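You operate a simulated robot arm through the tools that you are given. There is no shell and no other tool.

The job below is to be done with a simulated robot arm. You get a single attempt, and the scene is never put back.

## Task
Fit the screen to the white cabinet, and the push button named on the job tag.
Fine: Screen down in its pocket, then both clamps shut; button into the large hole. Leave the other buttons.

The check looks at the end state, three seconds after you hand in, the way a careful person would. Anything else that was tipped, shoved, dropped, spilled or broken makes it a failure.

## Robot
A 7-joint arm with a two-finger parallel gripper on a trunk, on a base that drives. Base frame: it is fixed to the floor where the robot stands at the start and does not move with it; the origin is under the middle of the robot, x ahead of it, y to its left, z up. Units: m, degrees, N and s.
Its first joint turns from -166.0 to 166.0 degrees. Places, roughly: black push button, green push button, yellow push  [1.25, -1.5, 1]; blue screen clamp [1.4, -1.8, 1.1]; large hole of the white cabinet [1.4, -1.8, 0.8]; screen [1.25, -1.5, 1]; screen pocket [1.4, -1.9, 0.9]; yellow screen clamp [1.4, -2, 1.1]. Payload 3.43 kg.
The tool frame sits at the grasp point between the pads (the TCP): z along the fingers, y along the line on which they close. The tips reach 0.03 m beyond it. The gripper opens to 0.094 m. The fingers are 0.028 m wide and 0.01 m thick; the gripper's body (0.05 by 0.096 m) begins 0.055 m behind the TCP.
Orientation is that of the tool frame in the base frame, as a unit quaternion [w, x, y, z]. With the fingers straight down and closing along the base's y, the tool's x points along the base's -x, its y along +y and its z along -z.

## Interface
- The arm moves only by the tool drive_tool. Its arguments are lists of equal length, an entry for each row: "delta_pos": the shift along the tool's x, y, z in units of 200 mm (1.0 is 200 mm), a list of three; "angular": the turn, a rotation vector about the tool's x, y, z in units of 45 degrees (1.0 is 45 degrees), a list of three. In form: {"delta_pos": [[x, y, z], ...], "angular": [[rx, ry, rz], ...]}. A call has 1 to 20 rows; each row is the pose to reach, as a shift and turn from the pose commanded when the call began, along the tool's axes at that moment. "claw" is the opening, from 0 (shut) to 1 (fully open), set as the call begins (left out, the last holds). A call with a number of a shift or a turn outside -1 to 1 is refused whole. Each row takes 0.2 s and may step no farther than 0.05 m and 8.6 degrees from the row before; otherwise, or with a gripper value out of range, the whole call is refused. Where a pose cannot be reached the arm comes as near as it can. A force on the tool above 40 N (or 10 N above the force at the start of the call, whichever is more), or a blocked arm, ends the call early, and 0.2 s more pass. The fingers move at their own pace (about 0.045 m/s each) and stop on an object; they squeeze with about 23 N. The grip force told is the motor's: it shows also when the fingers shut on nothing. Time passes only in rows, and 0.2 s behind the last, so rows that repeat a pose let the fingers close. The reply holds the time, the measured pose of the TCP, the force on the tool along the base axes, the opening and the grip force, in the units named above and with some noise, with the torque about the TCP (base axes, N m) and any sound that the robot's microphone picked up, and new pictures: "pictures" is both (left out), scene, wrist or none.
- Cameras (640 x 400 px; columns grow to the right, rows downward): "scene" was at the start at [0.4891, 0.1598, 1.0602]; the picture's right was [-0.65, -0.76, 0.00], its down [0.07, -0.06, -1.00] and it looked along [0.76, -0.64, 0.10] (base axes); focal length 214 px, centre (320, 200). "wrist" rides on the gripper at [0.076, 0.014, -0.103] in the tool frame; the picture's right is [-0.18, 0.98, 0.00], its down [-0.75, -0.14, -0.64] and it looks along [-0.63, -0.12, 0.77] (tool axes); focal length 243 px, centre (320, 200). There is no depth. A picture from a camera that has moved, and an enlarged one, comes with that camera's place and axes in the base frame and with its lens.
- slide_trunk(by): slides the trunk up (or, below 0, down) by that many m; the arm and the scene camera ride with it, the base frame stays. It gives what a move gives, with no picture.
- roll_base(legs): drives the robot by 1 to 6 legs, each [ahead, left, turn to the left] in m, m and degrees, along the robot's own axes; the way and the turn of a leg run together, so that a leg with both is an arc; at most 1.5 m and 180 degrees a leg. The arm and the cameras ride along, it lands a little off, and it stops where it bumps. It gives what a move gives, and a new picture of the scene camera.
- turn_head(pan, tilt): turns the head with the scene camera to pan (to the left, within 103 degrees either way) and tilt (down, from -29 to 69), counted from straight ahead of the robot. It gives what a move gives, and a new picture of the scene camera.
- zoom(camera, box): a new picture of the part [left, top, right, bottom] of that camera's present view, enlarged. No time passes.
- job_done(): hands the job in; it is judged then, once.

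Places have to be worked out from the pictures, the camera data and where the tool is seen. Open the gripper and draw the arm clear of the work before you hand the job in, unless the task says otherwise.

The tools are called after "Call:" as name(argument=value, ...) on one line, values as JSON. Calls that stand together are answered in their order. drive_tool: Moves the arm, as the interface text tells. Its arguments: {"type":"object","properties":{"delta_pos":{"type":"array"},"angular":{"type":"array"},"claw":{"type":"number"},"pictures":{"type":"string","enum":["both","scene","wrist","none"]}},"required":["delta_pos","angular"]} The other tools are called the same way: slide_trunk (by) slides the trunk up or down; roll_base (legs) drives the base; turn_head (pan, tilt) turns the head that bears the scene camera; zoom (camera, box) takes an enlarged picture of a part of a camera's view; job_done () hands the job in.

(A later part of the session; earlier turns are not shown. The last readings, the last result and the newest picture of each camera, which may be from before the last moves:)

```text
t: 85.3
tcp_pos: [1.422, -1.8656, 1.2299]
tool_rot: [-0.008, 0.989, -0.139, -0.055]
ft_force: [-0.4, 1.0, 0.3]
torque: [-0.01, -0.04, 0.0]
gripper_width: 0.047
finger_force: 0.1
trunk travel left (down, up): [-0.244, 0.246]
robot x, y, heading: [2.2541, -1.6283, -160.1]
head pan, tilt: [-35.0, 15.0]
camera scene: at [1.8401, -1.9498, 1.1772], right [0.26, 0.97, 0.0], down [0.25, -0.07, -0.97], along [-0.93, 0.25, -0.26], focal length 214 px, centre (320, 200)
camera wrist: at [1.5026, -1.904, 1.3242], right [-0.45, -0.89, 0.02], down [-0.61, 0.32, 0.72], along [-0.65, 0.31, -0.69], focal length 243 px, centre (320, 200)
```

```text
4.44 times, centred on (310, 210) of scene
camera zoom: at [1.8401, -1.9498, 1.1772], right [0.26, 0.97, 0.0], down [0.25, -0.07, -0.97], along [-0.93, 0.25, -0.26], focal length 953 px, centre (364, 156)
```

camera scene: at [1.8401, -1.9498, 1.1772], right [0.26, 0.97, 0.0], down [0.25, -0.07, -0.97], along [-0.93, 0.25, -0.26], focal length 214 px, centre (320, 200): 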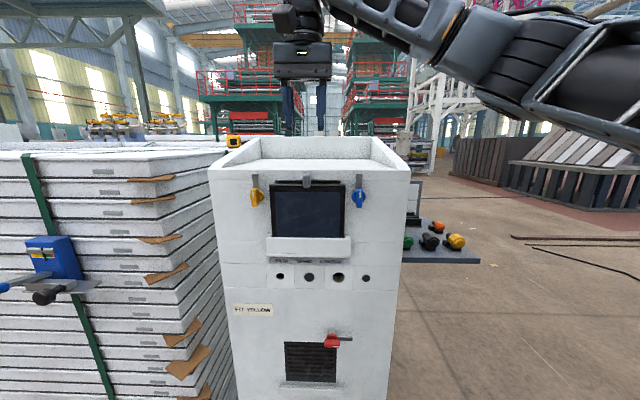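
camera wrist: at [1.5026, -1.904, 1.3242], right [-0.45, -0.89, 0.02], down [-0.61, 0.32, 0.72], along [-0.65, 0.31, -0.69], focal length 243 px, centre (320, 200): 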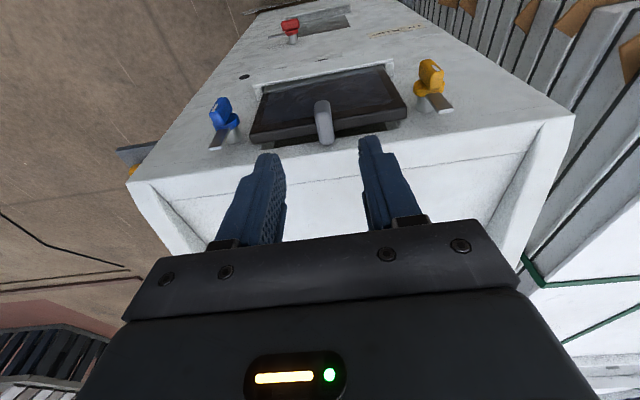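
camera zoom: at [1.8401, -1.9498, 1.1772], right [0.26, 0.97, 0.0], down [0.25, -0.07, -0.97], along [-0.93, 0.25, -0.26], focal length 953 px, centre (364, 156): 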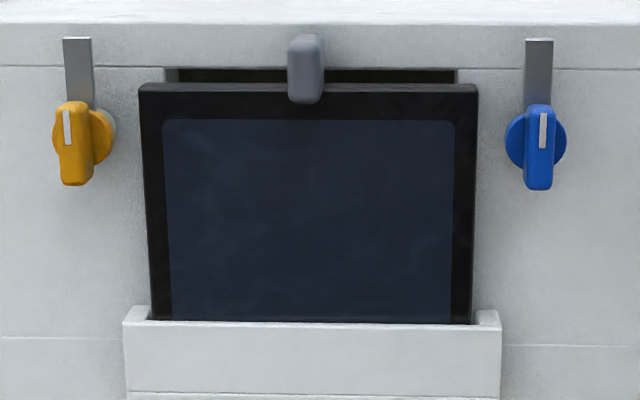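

Call:
zoom(camera="wrist", box=[190, 60, 290, 160])

Call:
zoom(camera="wrist", box=[380, 40, 480, 130])

Call:
zoom(camera="scene", box=[335, 165, 385, 215])

Call:
zoom(camera="scene", box=[235, 165, 285, 215])

```text
4.00 times, centred on (240, 110) of wrist
camera zoom: at [1.5026, -1.904, 1.3242], right [-0.45, -0.89, 0.02], down [-0.61, 0.32, 0.72], along [-0.65, 0.31, -0.69], focal length 970 px, centre (640, 560)
```

zoom: 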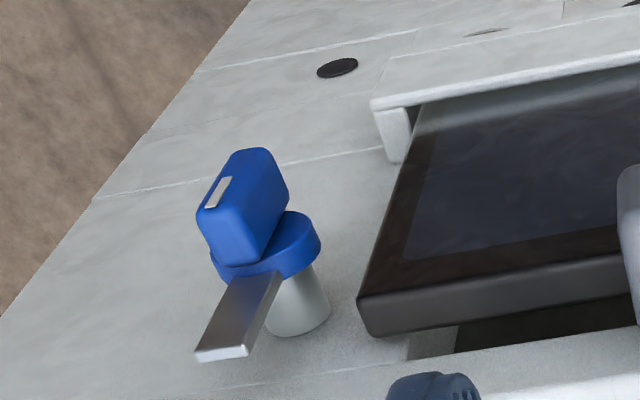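

```text
4.44 times, centred on (430, 85) of wrist
camera zoom: at [1.5026, -1.904, 1.3242], right [-0.45, -0.89, 0.02], down [-0.61, 0.32, 0.72], along [-0.65, 0.31, -0.69], focal length 1078 px, centre (-169, 711)
```

zoom: 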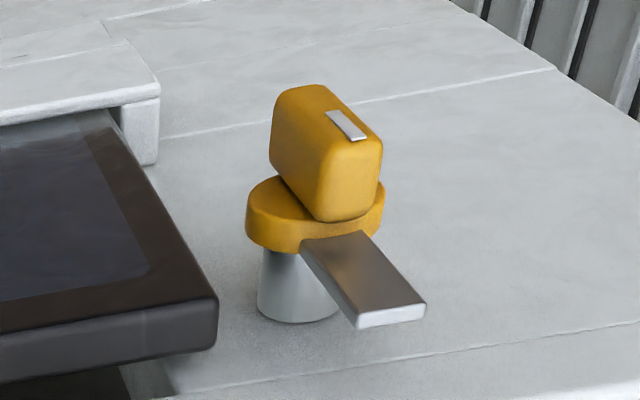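

```text
8.00 times, centred on (360, 190) of scene
camera zoom: at [1.8401, -1.9498, 1.1772], right [0.26, 0.97, 0.0], down [0.25, -0.07, -0.97], along [-0.93, 0.25, -0.26], focal length 1716 px, centre (0, 280)
```

zoom: 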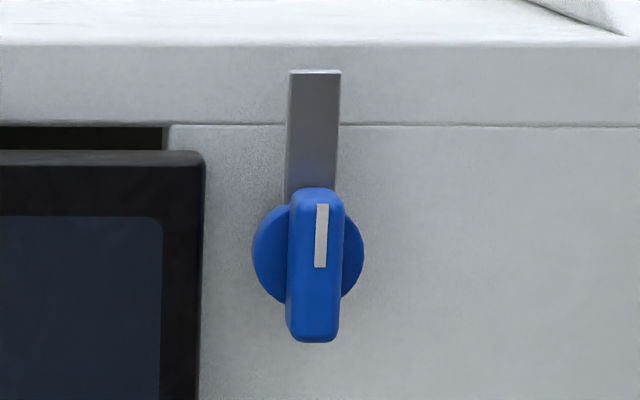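

```text
8.00 times, centred on (260, 190) of scene
camera zoom: at [1.8401, -1.9498, 1.1772], right [0.26, 0.97, 0.0], down [0.25, -0.07, -0.97], along [-0.93, 0.25, -0.26], focal length 1716 px, centre (800, 280)
```

zoom: 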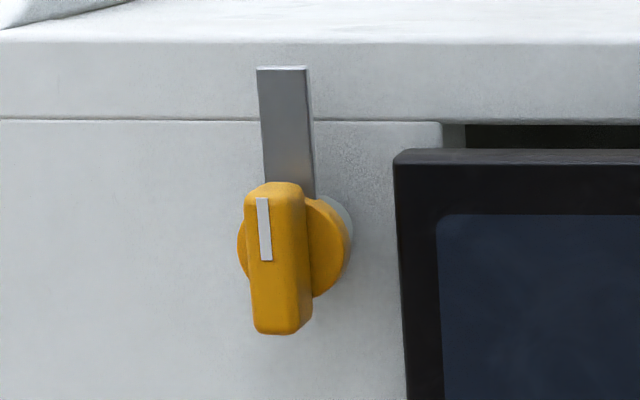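

Both clamps measured: blades at e = ±0.113 from the pocket centre, tips z 1.112, pivot z ≈1.063, blade just outside the plate face. I will close the fingers and push each blade over with the fingertips; first the blue one — move to its outer side, above.

Call:
drive_tool(delta_pos=[[-0.025, -0.19, 0.03], [-0.05, -0.38, 0.07], [-0.075, -0.57, 0.115], [-0.1025, -0.769, 0.1625]], angular=[[0, 0.035, 0], [0, 0.07, 0], [0, 0.105, 0], [0, 0.142, 0]], claw=0)

Call:
zoom(camera="wrist", box=[200, 60, 440, 240])

```text
t: 86.3
tcp_pos: [1.4413, -1.7129, 1.1999]
tool_rot: [0.0, 0.99, -0.138, 0.0]
ft_force: [-0.4, -0.5, 0.4]
torque: [0.04, -0.03, -0.02]
gripper_width: 0.0
finger_force: 22.5
trunk travel left (down, up): [-0.244, 0.246]
robot x, y, heading: [2.2555, -1.6271, -160.0]
head pan, tilt: [-35.0, 15.0]
camera scene: at [1.8405, -1.9505, 1.1773], right [0.26, 0.97, 0.0], down [0.25, -0.07, -0.97], along [-0.93, 0.25, -0.26], focal length 214 px, centre (320, 200)
camera wrist: at [1.5108, -1.7468, 1.3034], right [-0.45, -0.89, 0.0], down [-0.69, 0.34, 0.64], along [-0.57, 0.29, -0.77], focal length 243 px, centre (320, 200)
```

scene: 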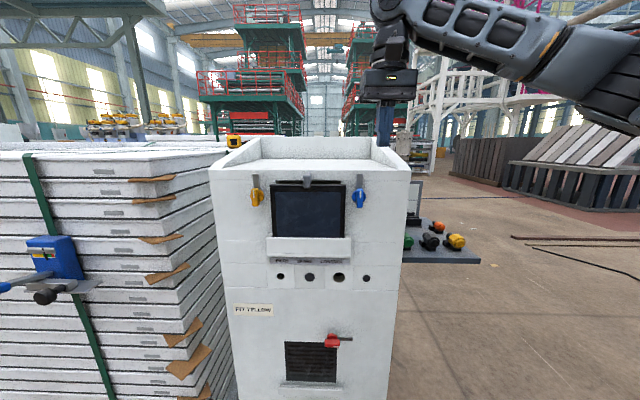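
wrist: 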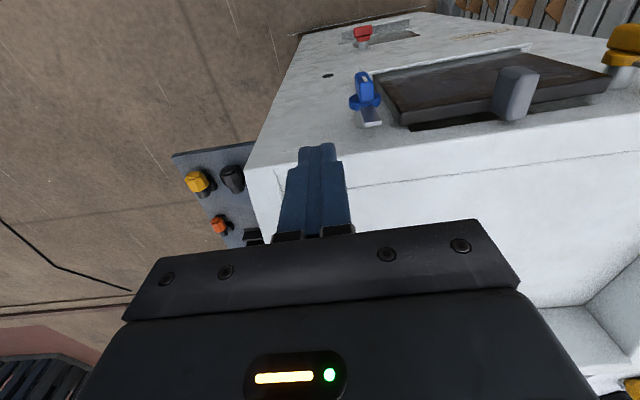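

```text
2.22 times, centred on (320, 150) of wrist
camera zoom: at [1.5108, -1.7468, 1.3034], right [-0.45, -0.89, 0.0], down [-0.69, 0.34, 0.64], along [-0.57, 0.29, -0.77], focal length 539 px, centre (320, 311)
```

zoom: 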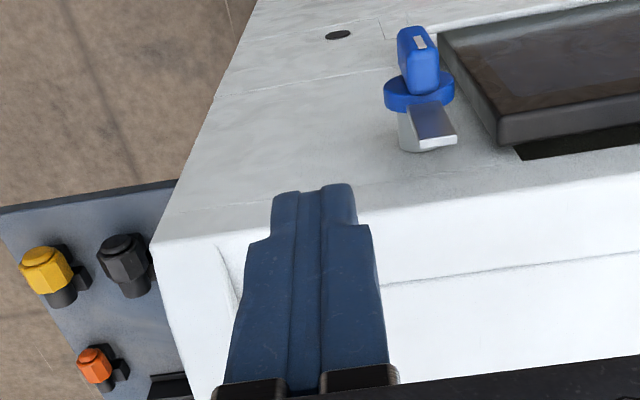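

Fingers are 15 cm to the right of centre, outside the blue blade. I lower so the tips are at z≈1.103, just below the blade's tip height.

Call:
drive_tool(delta_pos=[[0, 0, 0.12], [0, 0, 0.24], [0, 0, 0.335]], angular=[[0, 0, 0], [0, 0, 0], [0, 0, 0]], pictures="none")

Call:
zoom(camera="scene", box=[330, 145, 410, 215])

Call:
zoom(camera="wrist", box=[240, 60, 440, 200])

```text
t: 87.1
tcp_pos: [1.4418, -1.7131, 1.1327]
tool_rot: [0.0, 0.99, -0.139, -0.001]
ft_force: [0.9, -0.3, -0.4]
torque: [0.0, 0.01, -0.01]
gripper_width: 0.0001
finger_force: 23.2
trunk travel left (down, up): [-0.244, 0.246]
robot x, y, heading: [2.2546, -1.6275, -160.3]
head pan, tilt: [-35.0, 15.0]
```

```text
5.71 times, centred on (370, 180) of scene
camera zoom: at [1.8405, -1.9498, 1.1775], right [0.26, 0.97, 0.0], down [0.25, -0.07, -0.97], along [-0.93, 0.25, -0.26], focal length 1226 px, centre (34, 314)
```

zoom: 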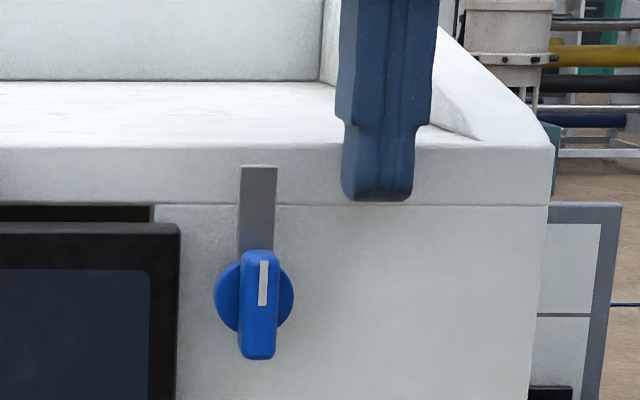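

```text
2.86 times, centred on (340, 130) of wrist
camera zoom: at [1.5109, -1.7472, 1.2358], right [-0.45, -0.89, 0.0], down [-0.68, 0.34, 0.64], along [-0.57, 0.29, -0.77], focal length 693 px, centre (263, 400)
```

zoom: 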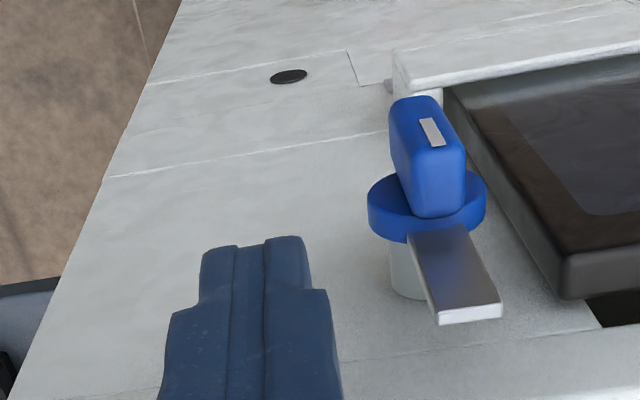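

Finger pair is ~26 mm wide at the tip, standing clear of the blade. I now sweep along the blade's arc, first part: pushing it about 60° toward the screen.

Call:
drive_tool(delta_pos=[[0, 0.11, 0], [0, 0.1625, 0.005], [0, 0.2125, 0.01], [0, 0.2675, 0.035], [0, 0.316, 0.06]], angular=[[0, 0, 0], [0, 0, 0], [0, 0, 0], [0, 0, 0], [0, 0, 0]], pictures="none")

Call:
zoom(camera="scene", box=[320, 145, 400, 215])

Call:
zoom(camera="wrist", box=[240, 60, 440, 200])

```text
t: 88.3
tcp_pos: [1.4232, -1.7729, 1.1206]
tool_rot: [0.0, 0.99, -0.139, 0.0]
ft_force: [0.3, 0.7, 0.2]
torque: [-0.03, 0.0, -0.02]
gripper_width: 0.0003
finger_force: 23.4
trunk travel left (down, up): [-0.244, 0.246]
robot x, y, heading: [2.2561, -1.6295, -160.1]
head pan, tilt: [-35.0, 15.0]
```

```text
5.71 times, centred on (360, 180) of scene
camera zoom: at [1.8404, -1.9497, 1.1774], right [0.26, 0.97, 0.0], down [0.25, -0.07, -0.97], along [-0.93, 0.25, -0.26], focal length 1226 px, centre (91, 314)
```

zoom: 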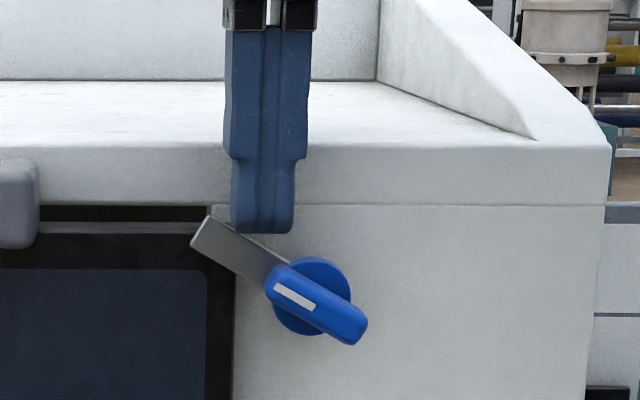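

```text
2.86 times, centred on (340, 130) of wrist
camera zoom: at [1.4935, -1.807, 1.2236], right [-0.45, -0.89, 0.0], down [-0.68, 0.34, 0.64], along [-0.58, 0.29, -0.77], focal length 693 px, centre (263, 400)
```

zoom: 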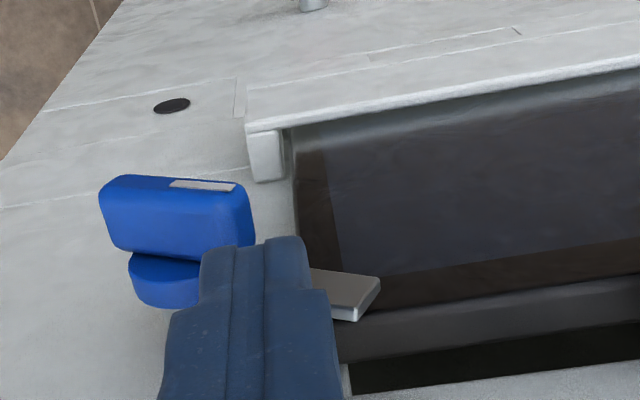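

The blade turned about 60° smoothly with negligible force. I push it the rest of the way down to horizontal.

Call:
drive_tool(delta_pos=[[0, 0.0315, 0.05], [0, 0.0565, 0.0935], [0, 0.0615, 0.12], [0, 0.0615, 0.13]], angular=[[0, 0, 0], [0, 0, 0], [0, 0, 0], [0, 0, 0]], pictures="none")

Call:
zoom(camera="scene", box=[320, 145, 400, 215])

```text
t: 89.1
tcp_pos: [1.4213, -1.7793, 1.1021]
tool_rot: [-0.001, 0.99, -0.142, -0.002]
ft_force: [8.6, 4.9, 17.2]
torque: [0.28, -0.18, -0.04]
gripper_width: 0.0
finger_force: 23.0
trunk travel left (down, up): [-0.244, 0.246]
robot x, y, heading: [2.2578, -1.6268, -160.1]
head pan, tilt: [-35.0, 15.0]
stopped in row 3: the force on the tool passed its limit at 48 N (the readings are from after the stop); the commanded pose is now the measured one
```

```text
5.71 times, centred on (360, 180) of scene
camera zoom: at [1.841, -1.9489, 1.1778], right [0.26, 0.96, 0.0], down [0.25, -0.07, -0.97], along [-0.93, 0.25, -0.26], focal length 1226 px, centre (91, 314)
```

zoom: 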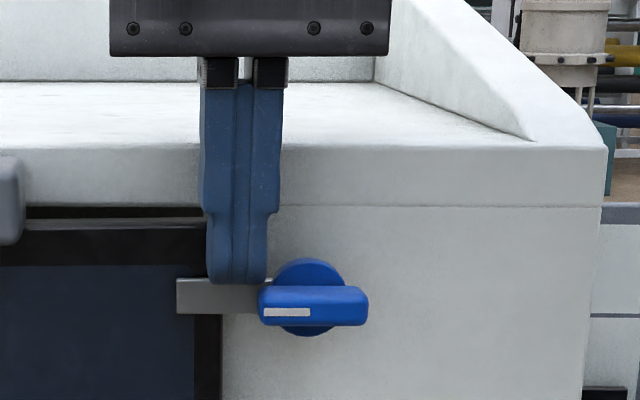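

The blue clamp is shut: its blade lies horizontally over the screen's edge and it hit its stop. I lift clear, then shift the base left and forward to reach the yellow clamp.

Call:
drive_tool(delta_pos=[[0, 0, -0.05], [0, 0, -0.2], [0, 0, -0.35], [0.1, 0, -0.5]], angular=[[0, 0, 0], [0, 0, 0], [0, 0, 0], [0, 0, 0]], pictures="none")

Call:
roll_base(legs=[[0.0, 0.2, 0], [0.08, 0, 0]])

```text
t: 90.1
tcp_pos: [1.4383, -1.7856, 1.1994]
tool_rot: [-0.002, 0.99, -0.142, -0.001]
ft_force: [-0.7, -0.5, -0.2]
torque: [0.0, -0.01, 0.03]
gripper_width: 0.0
finger_force: 22.3
trunk travel left (down, up): [-0.244, 0.246]
robot x, y, heading: [2.2545, -1.6312, -160.2]
head pan, tilt: [-35.0, 15.0]
```

```text
t: 92.3
tcp_pos: [1.4311, -1.9954, 1.1991]
tool_rot: [-0.002, 0.99, -0.141, -0.002]
ft_force: [-0.2, -0.3, 0.8]
torque: [0.0, -0.01, -0.03]
gripper_width: 0.0
finger_force: 22.9
trunk travel left (down, up): [-0.244, 0.246]
robot x, y, heading: [2.2442, -1.8425, -160.1]
head pan, tilt: [-35.0, 15.0]
camera scene: at [1.832, -2.1611, 1.1774], right [0.26, 0.96, 0.0], down [0.25, -0.07, -0.97], along [-0.93, 0.25, -0.26], focal length 214 px, centre (320, 200)
```

scene: 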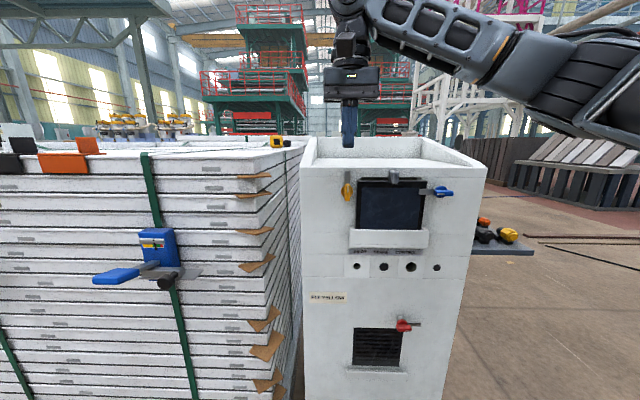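

TCP is near the yellow clamp now. I move to its outer side (e≈−0.155) and lower tips to z≈1.103.

Call:
drive_tool(delta_pos=[[-0.18, 0.085, 0], [-0.368, 0.1715, 0], [-0.368, 0.1715, 0.165], [-0.368, 0.1715, 0.33]], angular=[[0, 0, 0], [0, 0, 0], [0, 0, 0], [0, 0, 0]], pictures="none")

Call:
zoom(camera="scene", box=[310, 145, 390, 215])

Call:
zoom(camera="wrist", box=[220, 60, 420, 200])

```text
t: 93.3
tcp_pos: [1.3507, -2.0074, 1.1318]
tool_rot: [-0.001, 0.99, -0.142, -0.003]
ft_force: [0.6, 0.7, 0.3]
torque: [0.03, 0.01, 0.0]
gripper_width: 0.0002
finger_force: 23.5
trunk travel left (down, up): [-0.244, 0.246]
robot x, y, heading: [2.2468, -1.8406, -160.2]
head pan, tilt: [-35.0, 15.0]
```

```text
5.71 times, centred on (350, 180) of scene
camera zoom: at [1.8323, -2.1612, 1.1776], right [0.26, 0.96, 0.0], down [0.25, -0.07, -0.97], along [-0.93, 0.25, -0.26], focal length 1226 px, centre (149, 314)
```

zoom: 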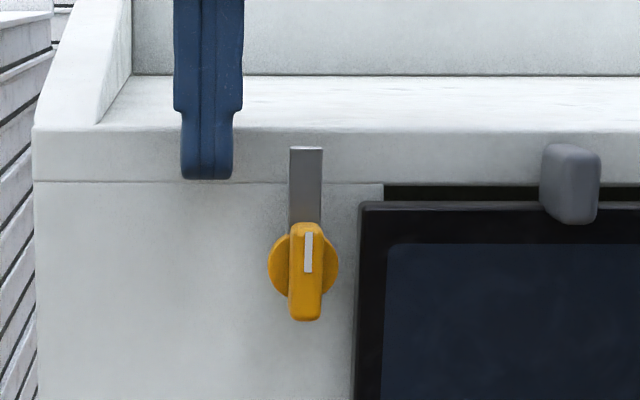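

```text
2.86 times, centred on (320, 130) of wrist
camera zoom: at [1.4203, -2.0415, 1.2348], right [-0.45, -0.89, 0.0], down [-0.68, 0.34, 0.65], along [-0.58, 0.29, -0.76], focal length 693 px, centre (320, 400)
```

zoom: 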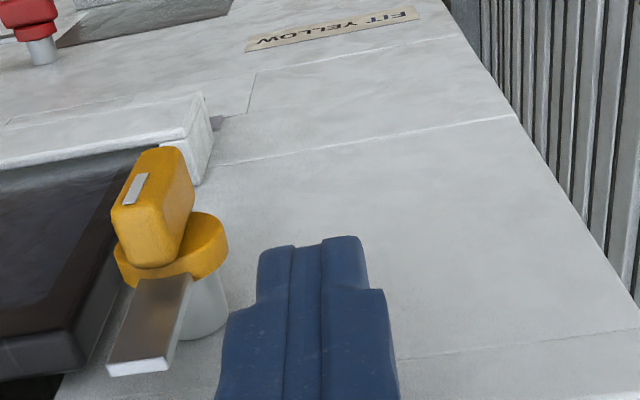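

The mirror-image setup is in place. I sweep along the yellow blade's arc toward the screen.

Call:
drive_tool(delta_pos=[[0, -0.11, 0], [0, -0.1665, 0.005], [0, -0.2165, 0.01], [0, -0.2715, 0.035], [0, -0.32, 0.06]], angular=[[0, 0, 0], [0, 0, 0], [0, 0, 0], [0, 0, 0], [0, 0, 0]], pictures="none")

Call:
zoom(camera="scene", box=[310, 145, 390, 215])

```text
t: 94.5
tcp_pos: [1.3691, -1.946, 1.1207]
tool_rot: [-0.001, 0.99, -0.143, -0.002]
ft_force: [-0.4, -0.8, -0.5]
torque: [0.03, 0.01, 0.02]
gripper_width: 0.0
finger_force: 23.1
trunk travel left (down, up): [-0.244, 0.246]
robot x, y, heading: [2.2471, -1.8423, -160.3]
head pan, tilt: [-35.0, 15.0]
```

```text
5.71 times, centred on (350, 180) of scene
camera zoom: at [1.8321, -2.1612, 1.1774], right [0.26, 0.96, 0.0], down [0.25, -0.07, -0.97], along [-0.93, 0.25, -0.26], focal length 1226 px, centre (149, 314)
```

zoom: 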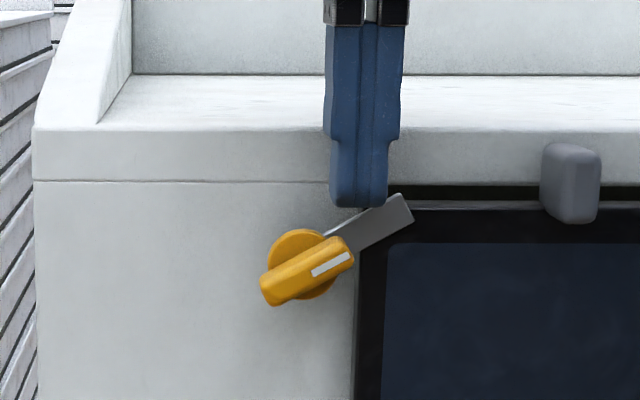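

Same smooth motion. I push the remaining 30° down to horizontal.

Call:
drive_tool(delta_pos=[[0, -0.0315, 0.05], [0, -0.0565, 0.085], [0, -0.0565, 0.098], [0, -0.0565, 0.104]], angular=[[0, 0, 0], [0, 0, 0], [0, 0, 0], [0, 0, 0]], pictures="none")

Call:
zoom(camera="scene", box=[310, 145, 470, 265])

```text
t: 94.9
tcp_pos: [1.3691, -1.9464, 1.1203]
tool_rot: [0.002, 0.99, -0.139, -0.011]
ft_force: [-0.5, 0.5, 14.6]
torque: [0.13, 0.16, -0.01]
gripper_width: 0.0
finger_force: 22.7
trunk travel left (down, up): [-0.244, 0.246]
robot x, y, heading: [2.2473, -1.841, -160.3]
head pan, tilt: [-35.0, 15.0]
stopped in row 2: the force on the tool passed its limit at 52 N (the readings are from after the stop); the commanded pose is now the measured one
```

```text
3.33 times, centred on (390, 205) of scene
camera zoom: at [1.8325, -2.1613, 1.1777], right [0.26, 0.96, 0.0], down [0.25, -0.07, -0.97], along [-0.93, 0.25, -0.26], focal length 715 px, centre (87, 183)
```

zoom: 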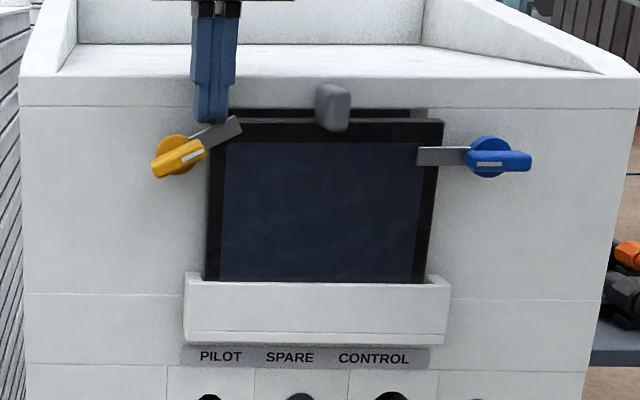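

The push met firm resistance (52 N) at ~60°. I look closely to see whether the fingertip landed on the screen's top edge.

Call:
zoom(camera="wrist", box=[220, 80, 420, 220])

Call:
zoom(camera="scene", box=[330, 155, 390, 205])

```text
2.86 times, centred on (320, 150) of wrist
camera zoom: at [1.4413, -1.9796, 1.2212], right [-0.45, -0.89, 0.01], down [-0.67, 0.34, 0.66], along [-0.59, 0.29, -0.76], focal length 693 px, centre (320, 343)
```

zoom: 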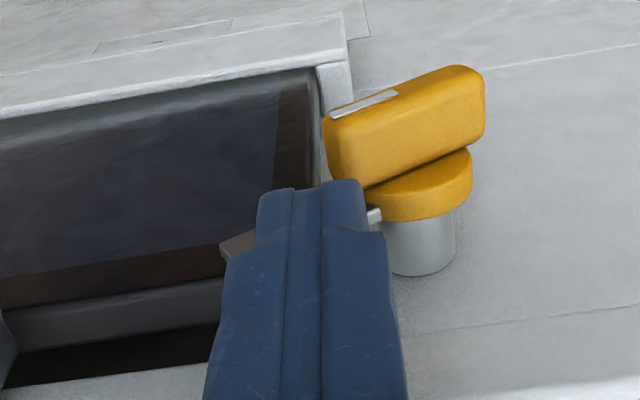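

```text
8.00 times, centred on (360, 180) of scene
camera zoom: at [1.8325, -2.1613, 1.1777], right [0.26, 0.96, 0.0], down [0.25, -0.07, -0.97], along [-0.93, 0.25, -0.26], focal length 1716 px, centre (0, 360)
```

zoom: 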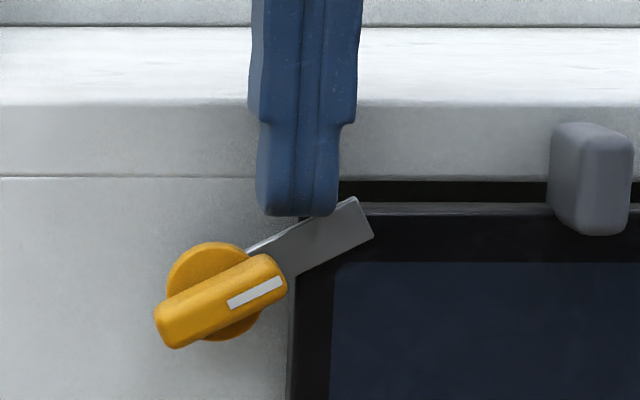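

The screen's top has crept ~6 mm off the face (dragged when I withdrew), so the fingertip caught its top edge. I lift, go in front of the tab, and will push the tab gently back to the face first.

Call:
drive_tool(delta_pos=[[0, 0, -0.15], [0, 0, -0.3], [0.11, -0.23, -0.3], [0.225, -0.455, -0.3]], angular=[[0, 0, 0], [0, 0.015, 0], [0, 0.03, 0], [0, 0.03, 0]], pictures="none")

Call:
zoom(camera="scene", box=[330, 145, 450, 235])

Call:
zoom(camera="wrist", box=[160, 40, 480, 240])

```text
refused: row 3 steps farther than a row can; nothing moved
```

```text
4.44 times, centred on (390, 190) of scene
camera zoom: at [1.8325, -2.1613, 1.1777], right [0.26, 0.96, 0.0], down [0.25, -0.07, -0.97], along [-0.93, 0.25, -0.26], focal length 953 px, centre (9, 244)
```

zoom: 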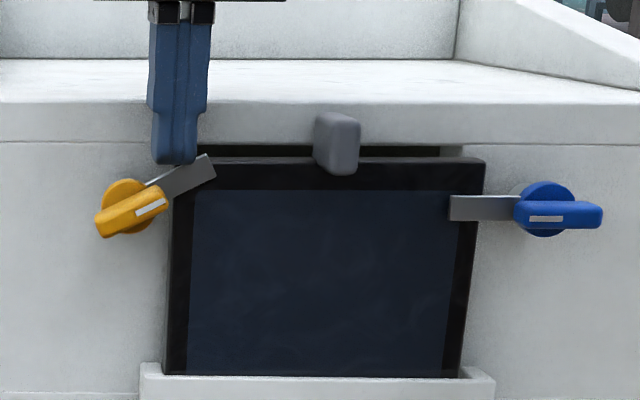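

```text
2.00 times, centred on (320, 140) of wrist
camera zoom: at [1.4413, -1.9796, 1.2212], right [-0.45, -0.89, 0.01], down [-0.67, 0.34, 0.66], along [-0.59, 0.29, -0.76], focal length 485 px, centre (320, 320)
```

zoom: 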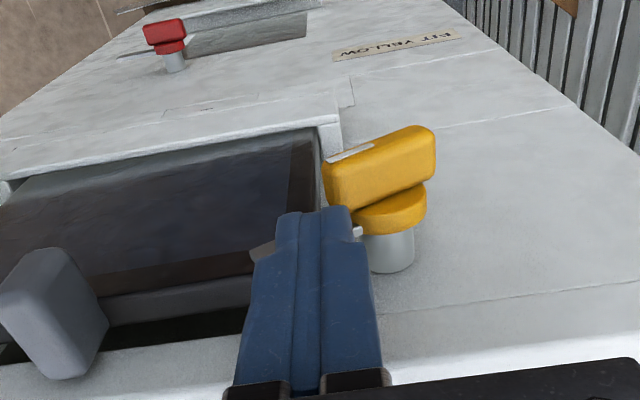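

A row was too long; I repeat the move with smaller steps: up, then over in front of the tab.

Call:
drive_tool(delta_pos=[[0, 0, -0.15], [0, 0, -0.3], [0.08, -0.15, -0.3], [0.15, -0.3, -0.3], [0.225, -0.455, -0.3]], angular=[[0, 0, 0], [0, 0.015, 0], [0, 0.03, 0], [0, 0.03, 0], [0, 0.03, 0]], pictures="wrist")

Call:
zoom(camera="scene", box=[330, 145, 450, 235])

Call:
zoom(camera="wrist", box=[160, 40, 480, 240])

```text
t: 96.1
tcp_pos: [1.4373, -1.8698, 1.1739]
tool_rot: [0.003, 0.99, -0.138, 0.004]
ft_force: [-0.2, -1.1, -0.3]
torque: [0.03, -0.02, 0.0]
gripper_width: 0.0001
finger_force: 22.9
trunk travel left (down, up): [-0.244, 0.246]
robot x, y, heading: [2.2419, -1.8389, -160.1]
head pan, tilt: [-35.0, 15.0]
camera wrist: at [1.5068, -1.9035, 1.2786], right [-0.45, -0.89, 0.0], down [-0.69, 0.35, 0.63], along [-0.57, 0.28, -0.77], focal length 243 px, centre (320, 200)
```

wrist: 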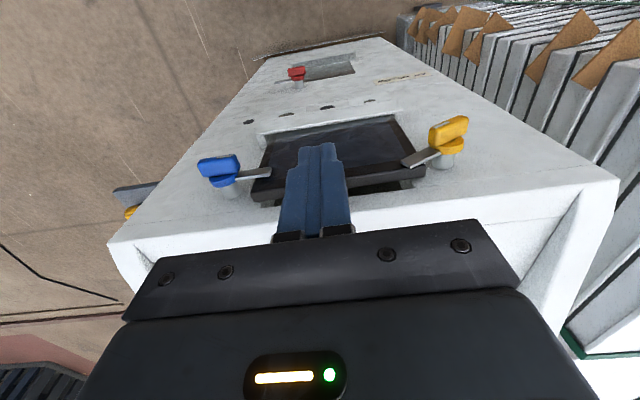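

```text
4.44 times, centred on (390, 190) of scene
camera zoom: at [1.832, -2.1618, 1.1773], right [0.26, 0.96, 0.0], down [0.25, -0.07, -0.97], along [-0.93, 0.25, -0.26], focal length 953 px, centre (9, 244)
```

zoom: 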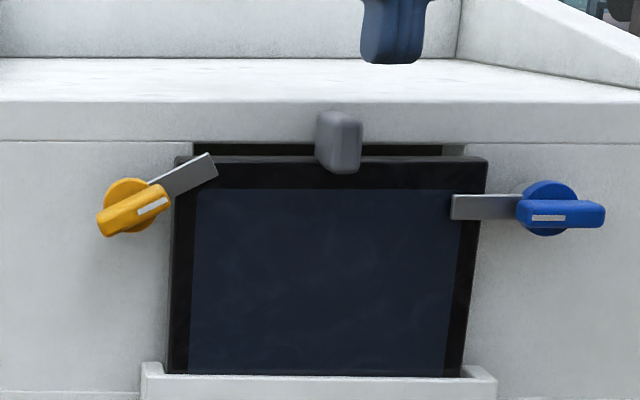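

```text
2.00 times, centred on (320, 140) of wrist
camera zoom: at [1.5068, -1.9035, 1.2786], right [-0.45, -0.89, 0.0], down [-0.69, 0.35, 0.63], along [-0.57, 0.28, -0.77], focal length 485 px, centre (320, 320)
```

zoom: 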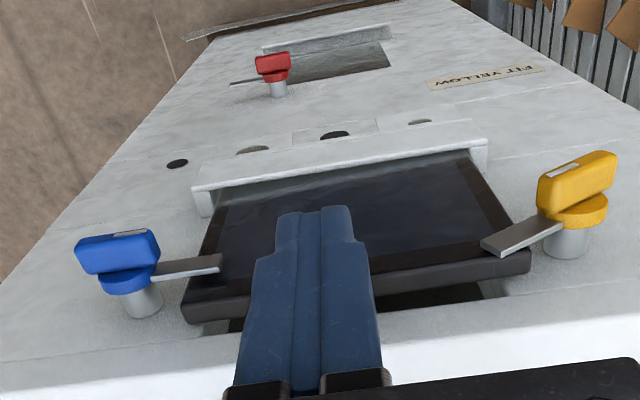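

Fingers are in front of the tab at n≈0.051. I lower so the tips are at tab height, then push in gently.

Call:
drive_tool(delta_pos=[[0, 0, 0.15], [0, 0, 0.29], [-0.05, 0, 0.29], [-0.1, 0, 0.29]], angular=[[0, 0, 0], [0, 0, 0], [0, 0, 0], [0, 0, 0]], pictures="none")

Call:
zoom(camera="scene", box=[330, 145, 450, 235])

Call:
zoom(camera="wrist", box=[160, 40, 480, 240])

```text
t: 97.1
tcp_pos: [1.4198, -1.8654, 1.1178]
tool_rot: [0.003, 0.99, -0.139, 0.003]
ft_force: [-0.5, 0.1, 0.4]
torque: [0.01, 0.01, -0.02]
gripper_width: 0.0
finger_force: 23.0
trunk travel left (down, up): [-0.244, 0.246]
robot x, y, heading: [2.2482, -1.8421, -160.2]
head pan, tilt: [-35.0, 15.0]
```

```text
4.44 times, centred on (390, 190) of scene
camera zoom: at [1.8321, -2.1612, 1.1774], right [0.26, 0.96, 0.0], down [0.25, -0.07, -0.97], along [-0.93, 0.25, -0.26], focal length 953 px, centre (9, 244)
```

zoom: 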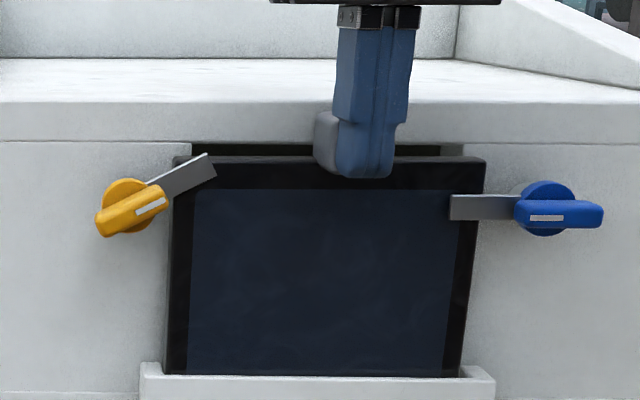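

```text
2.00 times, centred on (320, 140) of wrist
camera zoom: at [1.4886, -1.898, 1.2209], right [-0.45, -0.89, 0.0], down [-0.69, 0.35, 0.64], along [-0.57, 0.28, -0.77], focal length 485 px, centre (320, 320)
```

zoom: 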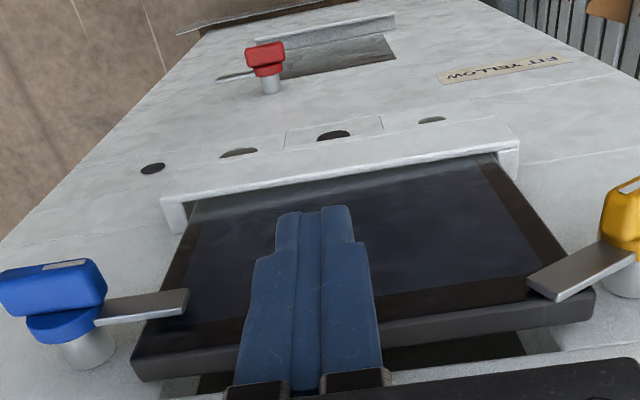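

No contact yet at n≈0.033. I push in another 8 mm in small steps.

Call:
drive_tool(delta_pos=[[-0.02, 0, 0], [-0.04, 0, 0], [-0.04, 0, 0]], angular=[[0, 0, 0], [0, 0, 0], [0, 0, 0]], pictures="none")

Call:
zoom(camera="scene", box=[330, 145, 450, 235])

```text
t: 97.7
tcp_pos: [1.4161, -1.8644, 1.1177]
tool_rot: [0.001, 0.991, -0.136, 0.009]
ft_force: [14.4, -1.2, 3.2]
torque: [0.18, -0.06, -0.03]
gripper_width: 0.0002
finger_force: 23.0
trunk travel left (down, up): [-0.244, 0.246]
robot x, y, heading: [2.25, -1.8434, -160.0]
head pan, tilt: [-35.0, 15.0]
stopped in row 3: the force on the tool passed its limit at 45 N (the readings are from after the stop); the commanded pose is now the measured one
```

```text
4.44 times, centred on (390, 190) of scene
camera zoom: at [1.8331, -2.1615, 1.1776], right [0.26, 0.96, 0.0], down [0.25, -0.07, -0.97], along [-0.93, 0.25, -0.26], focal length 953 px, centre (9, 244)
```

zoom: 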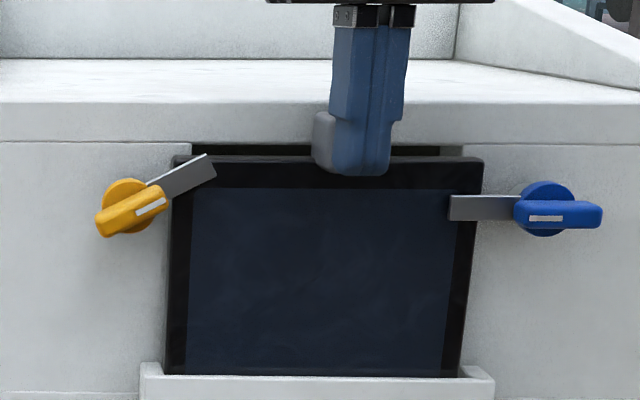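

The tab was already hard against its backing, so the screen is fully home; my finger just overlapped its top edge by ~1 mm. I back off, lift, and return above the yellow blade, now 4 mm further out (n≈0.0125).

Call:
drive_tool(delta_pos=[[0.08, 0, 0], [0.1, 0, -0.11], [0.1, 0, -0.22], [0.06, 0.11, -0.22], [0.02, 0.22, -0.22], [-0.05, 0.34, -0.22], [-0.096, 0.4555, -0.22]], angular=[[0, 0, 0], [0, -0.01, 0], [0, -0.02, 0.01], [0, -0.02, 0.01], [0, -0.02, 0.01], [0, -0.02, 0.01], [0, -0.02, 0.01]], pictures="none")

Call:
zoom(camera="scene", box=[310, 145, 390, 215])

Call:
zoom(camera="wrist", box=[220, 80, 420, 220])

```text
t: 99.3
tcp_pos: [1.3717, -1.945, 1.1617]
tool_rot: [0.001, 0.99, -0.14, -0.001]
ft_force: [0.5, 1.0, 0.9]
torque: [-0.05, -0.01, -0.04]
gripper_width: 0.0001
finger_force: 23.4
trunk travel left (down, up): [-0.244, 0.246]
robot x, y, heading: [2.2511, -1.8425, -160.1]
head pan, tilt: [-35.0, 15.0]
```

```text
5.71 times, centred on (350, 180) of scene
camera zoom: at [1.8325, -2.1609, 1.1775], right [0.26, 0.96, 0.0], down [0.25, -0.07, -0.97], along [-0.93, 0.25, -0.26], focal length 1226 px, centre (149, 314)
```

zoom: 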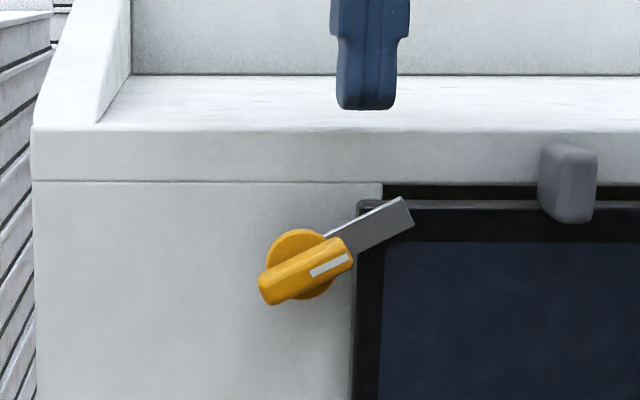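

```text
2.86 times, centred on (320, 150) of wrist
camera zoom: at [1.4412, -1.98, 1.2639], right [-0.45, -0.89, 0.0], down [-0.68, 0.35, 0.64], along [-0.57, 0.29, -0.77], focal length 693 px, centre (320, 343)
```

zoom: 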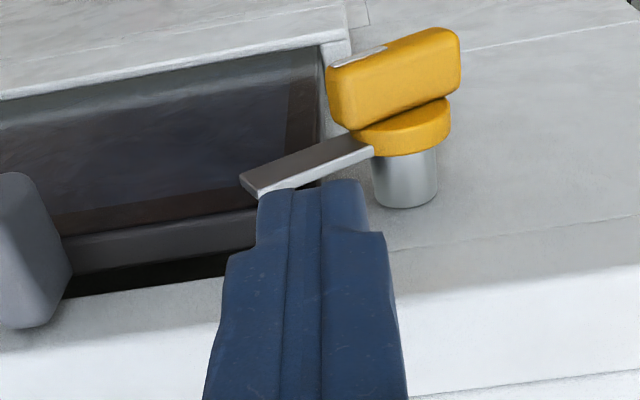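

TCP sits at n≈0.0106, e≈−0.089. I shift 2.5 mm outward and 9 mm toward the blade tip, then press down in steps.

Call:
drive_tool(delta_pos=[[0.0125, -0.0435, 0.05], [0.0125, -0.0435, 0.12], [0.0125, -0.0435, 0.18], [0.0125, -0.0435, 0.22], [0.0125, -0.0435, 0.255], [0.0125, -0.0435, 0.285]], angular=[[0, 0, 0], [0, 0, 0], [0, 0, 0], [0, 0, 0], [0, 0, 0], [0, 0, 0]], pictures="none")

Call:
zoom(camera="scene", box=[310, 145, 390, 215])

Call:
zoom(camera="wrist", box=[220, 80, 420, 220])

```text
t: 100.7
tcp_pos: [1.3771, -1.9398, 1.1041]
tool_rot: [0.002, 0.99, -0.14, -0.001]
ft_force: [0.3, 0.7, 0.4]
torque: [0.0, -0.03, -0.02]
gripper_width: 0.0
finger_force: 22.8
trunk travel left (down, up): [-0.244, 0.246]
robot x, y, heading: [2.2476, -1.8449, -160.2]
head pan, tilt: [-35.0, 15.0]
```

```text
5.71 times, centred on (350, 180) of scene
camera zoom: at [1.8325, -2.1613, 1.1774], right [0.26, 0.96, 0.0], down [0.25, -0.07, -0.97], along [-0.93, 0.25, -0.26], focal length 1226 px, centre (149, 314)
```

zoom: 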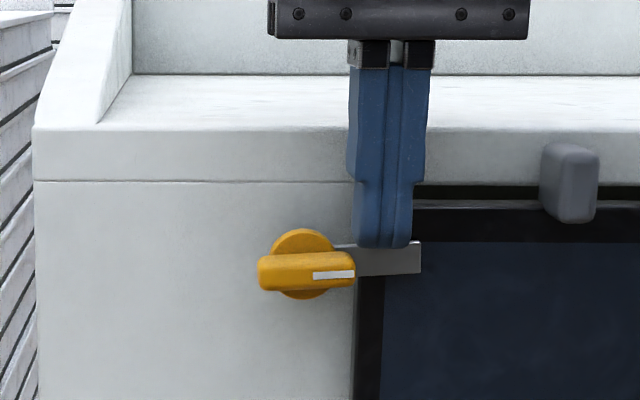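

```text
2.86 times, centred on (320, 150) of wrist
camera zoom: at [1.446, -1.973, 1.2077], right [-0.45, -0.89, 0.0], down [-0.68, 0.35, 0.64], along [-0.57, 0.29, -0.77], focal length 693 px, centre (320, 343)
```

zoom: 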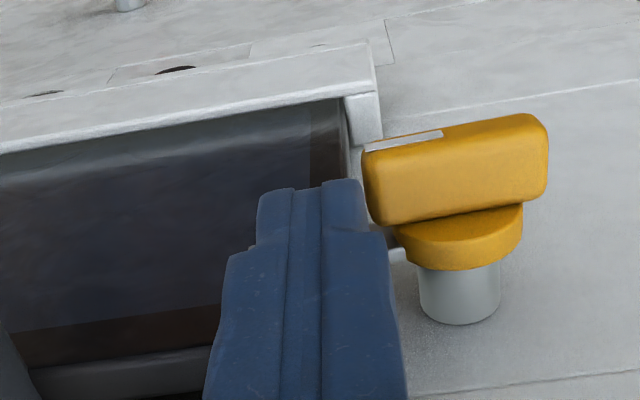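

Nearly horizontal with no resistance. I press a few millimetres more until it meets its stop.

Call:
drive_tool(delta_pos=[[0, 0, 0.01], [0, 0, 0.018], [0, 0, 0.024]], angular=[[0, 0, 0], [0, 0, 0], [0, 0, 0]], pictures="none")

Call:
zoom(camera="scene", box=[310, 145, 470, 265])

```text
t: 101.5
tcp_pos: [1.3761, -1.9384, 1.103]
tool_rot: [0.002, 0.99, -0.141, -0.001]
ft_force: [2.6, -0.2, 17.9]
torque: [-0.05, 0.1, -0.12]
gripper_width: 0.0
finger_force: 22.8
trunk travel left (down, up): [-0.244, 0.246]
robot x, y, heading: [2.2483, -1.8411, -160.1]
head pan, tilt: [-35.0, 15.0]
```

```text
3.33 times, centred on (390, 205) of scene
camera zoom: at [1.833, -2.1614, 1.1779], right [0.26, 0.96, 0.0], down [0.25, -0.07, -0.97], along [-0.93, 0.25, -0.26], focal length 715 px, centre (87, 183)
```

zoom: 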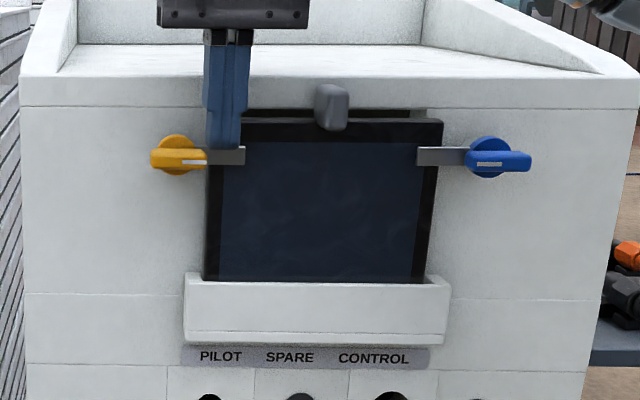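

Both clamps are shut over the screen. I lift clear and drive back toward the shelf for the yellow button, turning to heading ~185° on the way.

Call:
drive_tool(delta_pos=[[0, 0, -0.05], [0.02, 0, -0.2], [0.05, 0, -0.35], [0.1, 0, -0.5]], angular=[[0, 0, 0], [0, 0, 0], [0, 0, 0], [0, 0, 0]], pictures="none")

Call:
roll_base(legs=[[-0.3, 0, 0], [0, 0, -15], [0, -0.52, 0], [0.3, 0, 0]])

Call:
turn_head(pan=-20, tilt=30)

```text
t: 102.5
tcp_pos: [1.396, -1.9442, 1.1998]
tool_rot: [0.002, 0.99, -0.14, 0.0]
ft_force: [-0.8, -0.4, 0.2]
torque: [0.02, -0.02, -0.01]
gripper_width: 0.0
finger_force: 23.0
trunk travel left (down, up): [-0.244, 0.246]
robot x, y, heading: [2.2432, -1.8415, -160.3]
head pan, tilt: [-35.0, 15.0]
```

```text
t: 109.8
tcp_pos: [1.3371, -1.1208, 1.1998]
tool_rot: [0.002, 0.964, -0.267, 0.0]
ft_force: [-0.1, 0.3, 0.3]
torque: [-0.02, -0.01, 0.01]
gripper_width: 0.0
finger_force: 22.8
trunk travel left (down, up): [-0.244, 0.246]
robot x, y, heading: [2.1868, -1.2409, -175.0]
head pan, tilt: [-35.0, 15.0]
camera scene: at [1.7018, -1.4431, 1.1774], right [0.5, 0.87, 0.0], down [0.22, -0.13, -0.97], along [-0.84, 0.48, -0.26], focal length 214 px, centre (320, 200)
```

scene: 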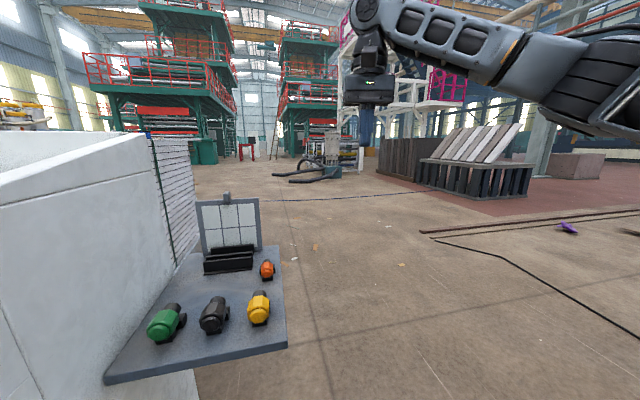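

```text
t: 110.6
tcp_pos: [1.3368, -1.1215, 1.1996]
tool_rot: [0.002, 0.964, -0.267, -0.001]
ft_force: [-0.1, 0.0, 0.2]
torque: [-0.01, 0.0, -0.01]
gripper_width: 0.0001
finger_force: 22.6
trunk travel left (down, up): [-0.244, 0.246]
robot x, y, heading: [2.1859, -1.2418, -175.0]
head pan, tilt: [-20.0, 30.0]
camera scene: at [1.6953, -1.4663, 1.1533], right [0.26, 0.97, 0.0], down [0.48, -0.13, -0.87], along [-0.84, 0.23, -0.5], focal length 214 px, centre (320, 200)
```

scene: 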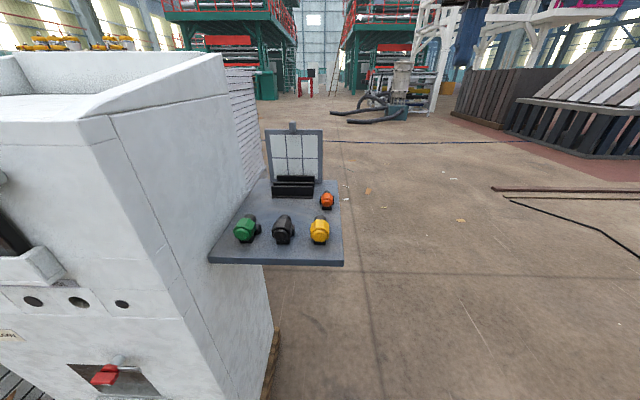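

Call:
zoom(camera="scene", box=[260, 190, 360, 270])

Call:
zoom(camera="scene", box=[300, 205, 345, 260])

```text
5.00 times, centred on (310, 230) of scene
camera zoom: at [1.6953, -1.4663, 1.1533], right [0.26, 0.97, 0.0], down [0.48, -0.13, -0.87], along [-0.84, 0.23, -0.5], focal length 1072 px, centre (370, 50)
```

zoom: 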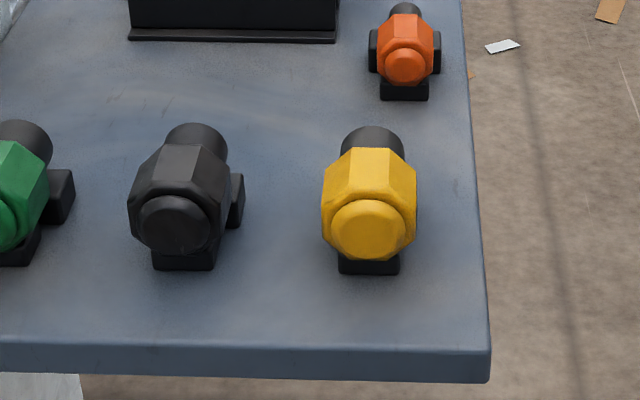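

```text
7.27 times, centred on (322, 232) of scene
camera zoom: at [1.6953, -1.4663, 1.1533], right [0.26, 0.97, 0.0], down [0.48, -0.13, -0.87], along [-0.84, 0.23, -0.5], focal length 1560 px, centre (302, -36)
```

zoom: 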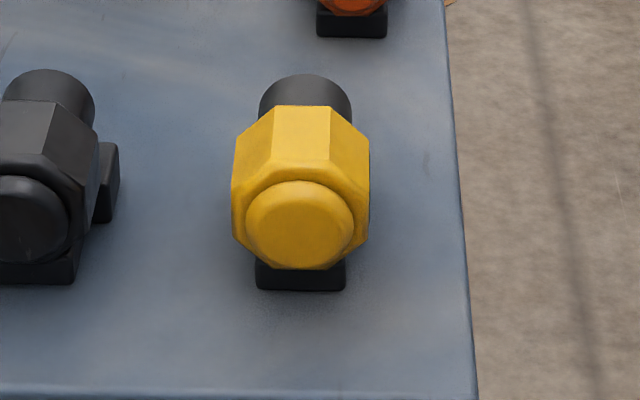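

The yellow button lies on a small cradle, shaft toward −n, cap (≈38 mm wide) toward me, axis aligned with the cabinet normal. I bring the arm over it (first half of the move), unwinding yaw and opening the claw to 60 mm.

Call:
drive_tool(delta_pos=[[0.13, 0.12, 0.03], [0.27, 0.245, 0.06], [0.4, 0.37, 0.09], [0.535, 0.49, 0.125]], angular=[[0, 0, -0.08], [0, 0, -0.16], [0, 0, -0.235], [0, 0, -0.311]], claw=0.64, pictures="none")

```text
t: 111.6
tcp_pos: [1.38, -1.2606, 1.1759]
tool_rot: [0.003, 0.989, -0.148, -0.001]
ft_force: [0.2, 0.0, 0.8]
torque: [-0.03, -0.02, -0.03]
gripper_width: 0.0604
finger_force: 0.1
trunk travel left (down, up): [-0.244, 0.246]
robot x, y, heading: [2.1806, -1.2403, -175.4]
head pan, tilt: [-20.0, 30.0]
```

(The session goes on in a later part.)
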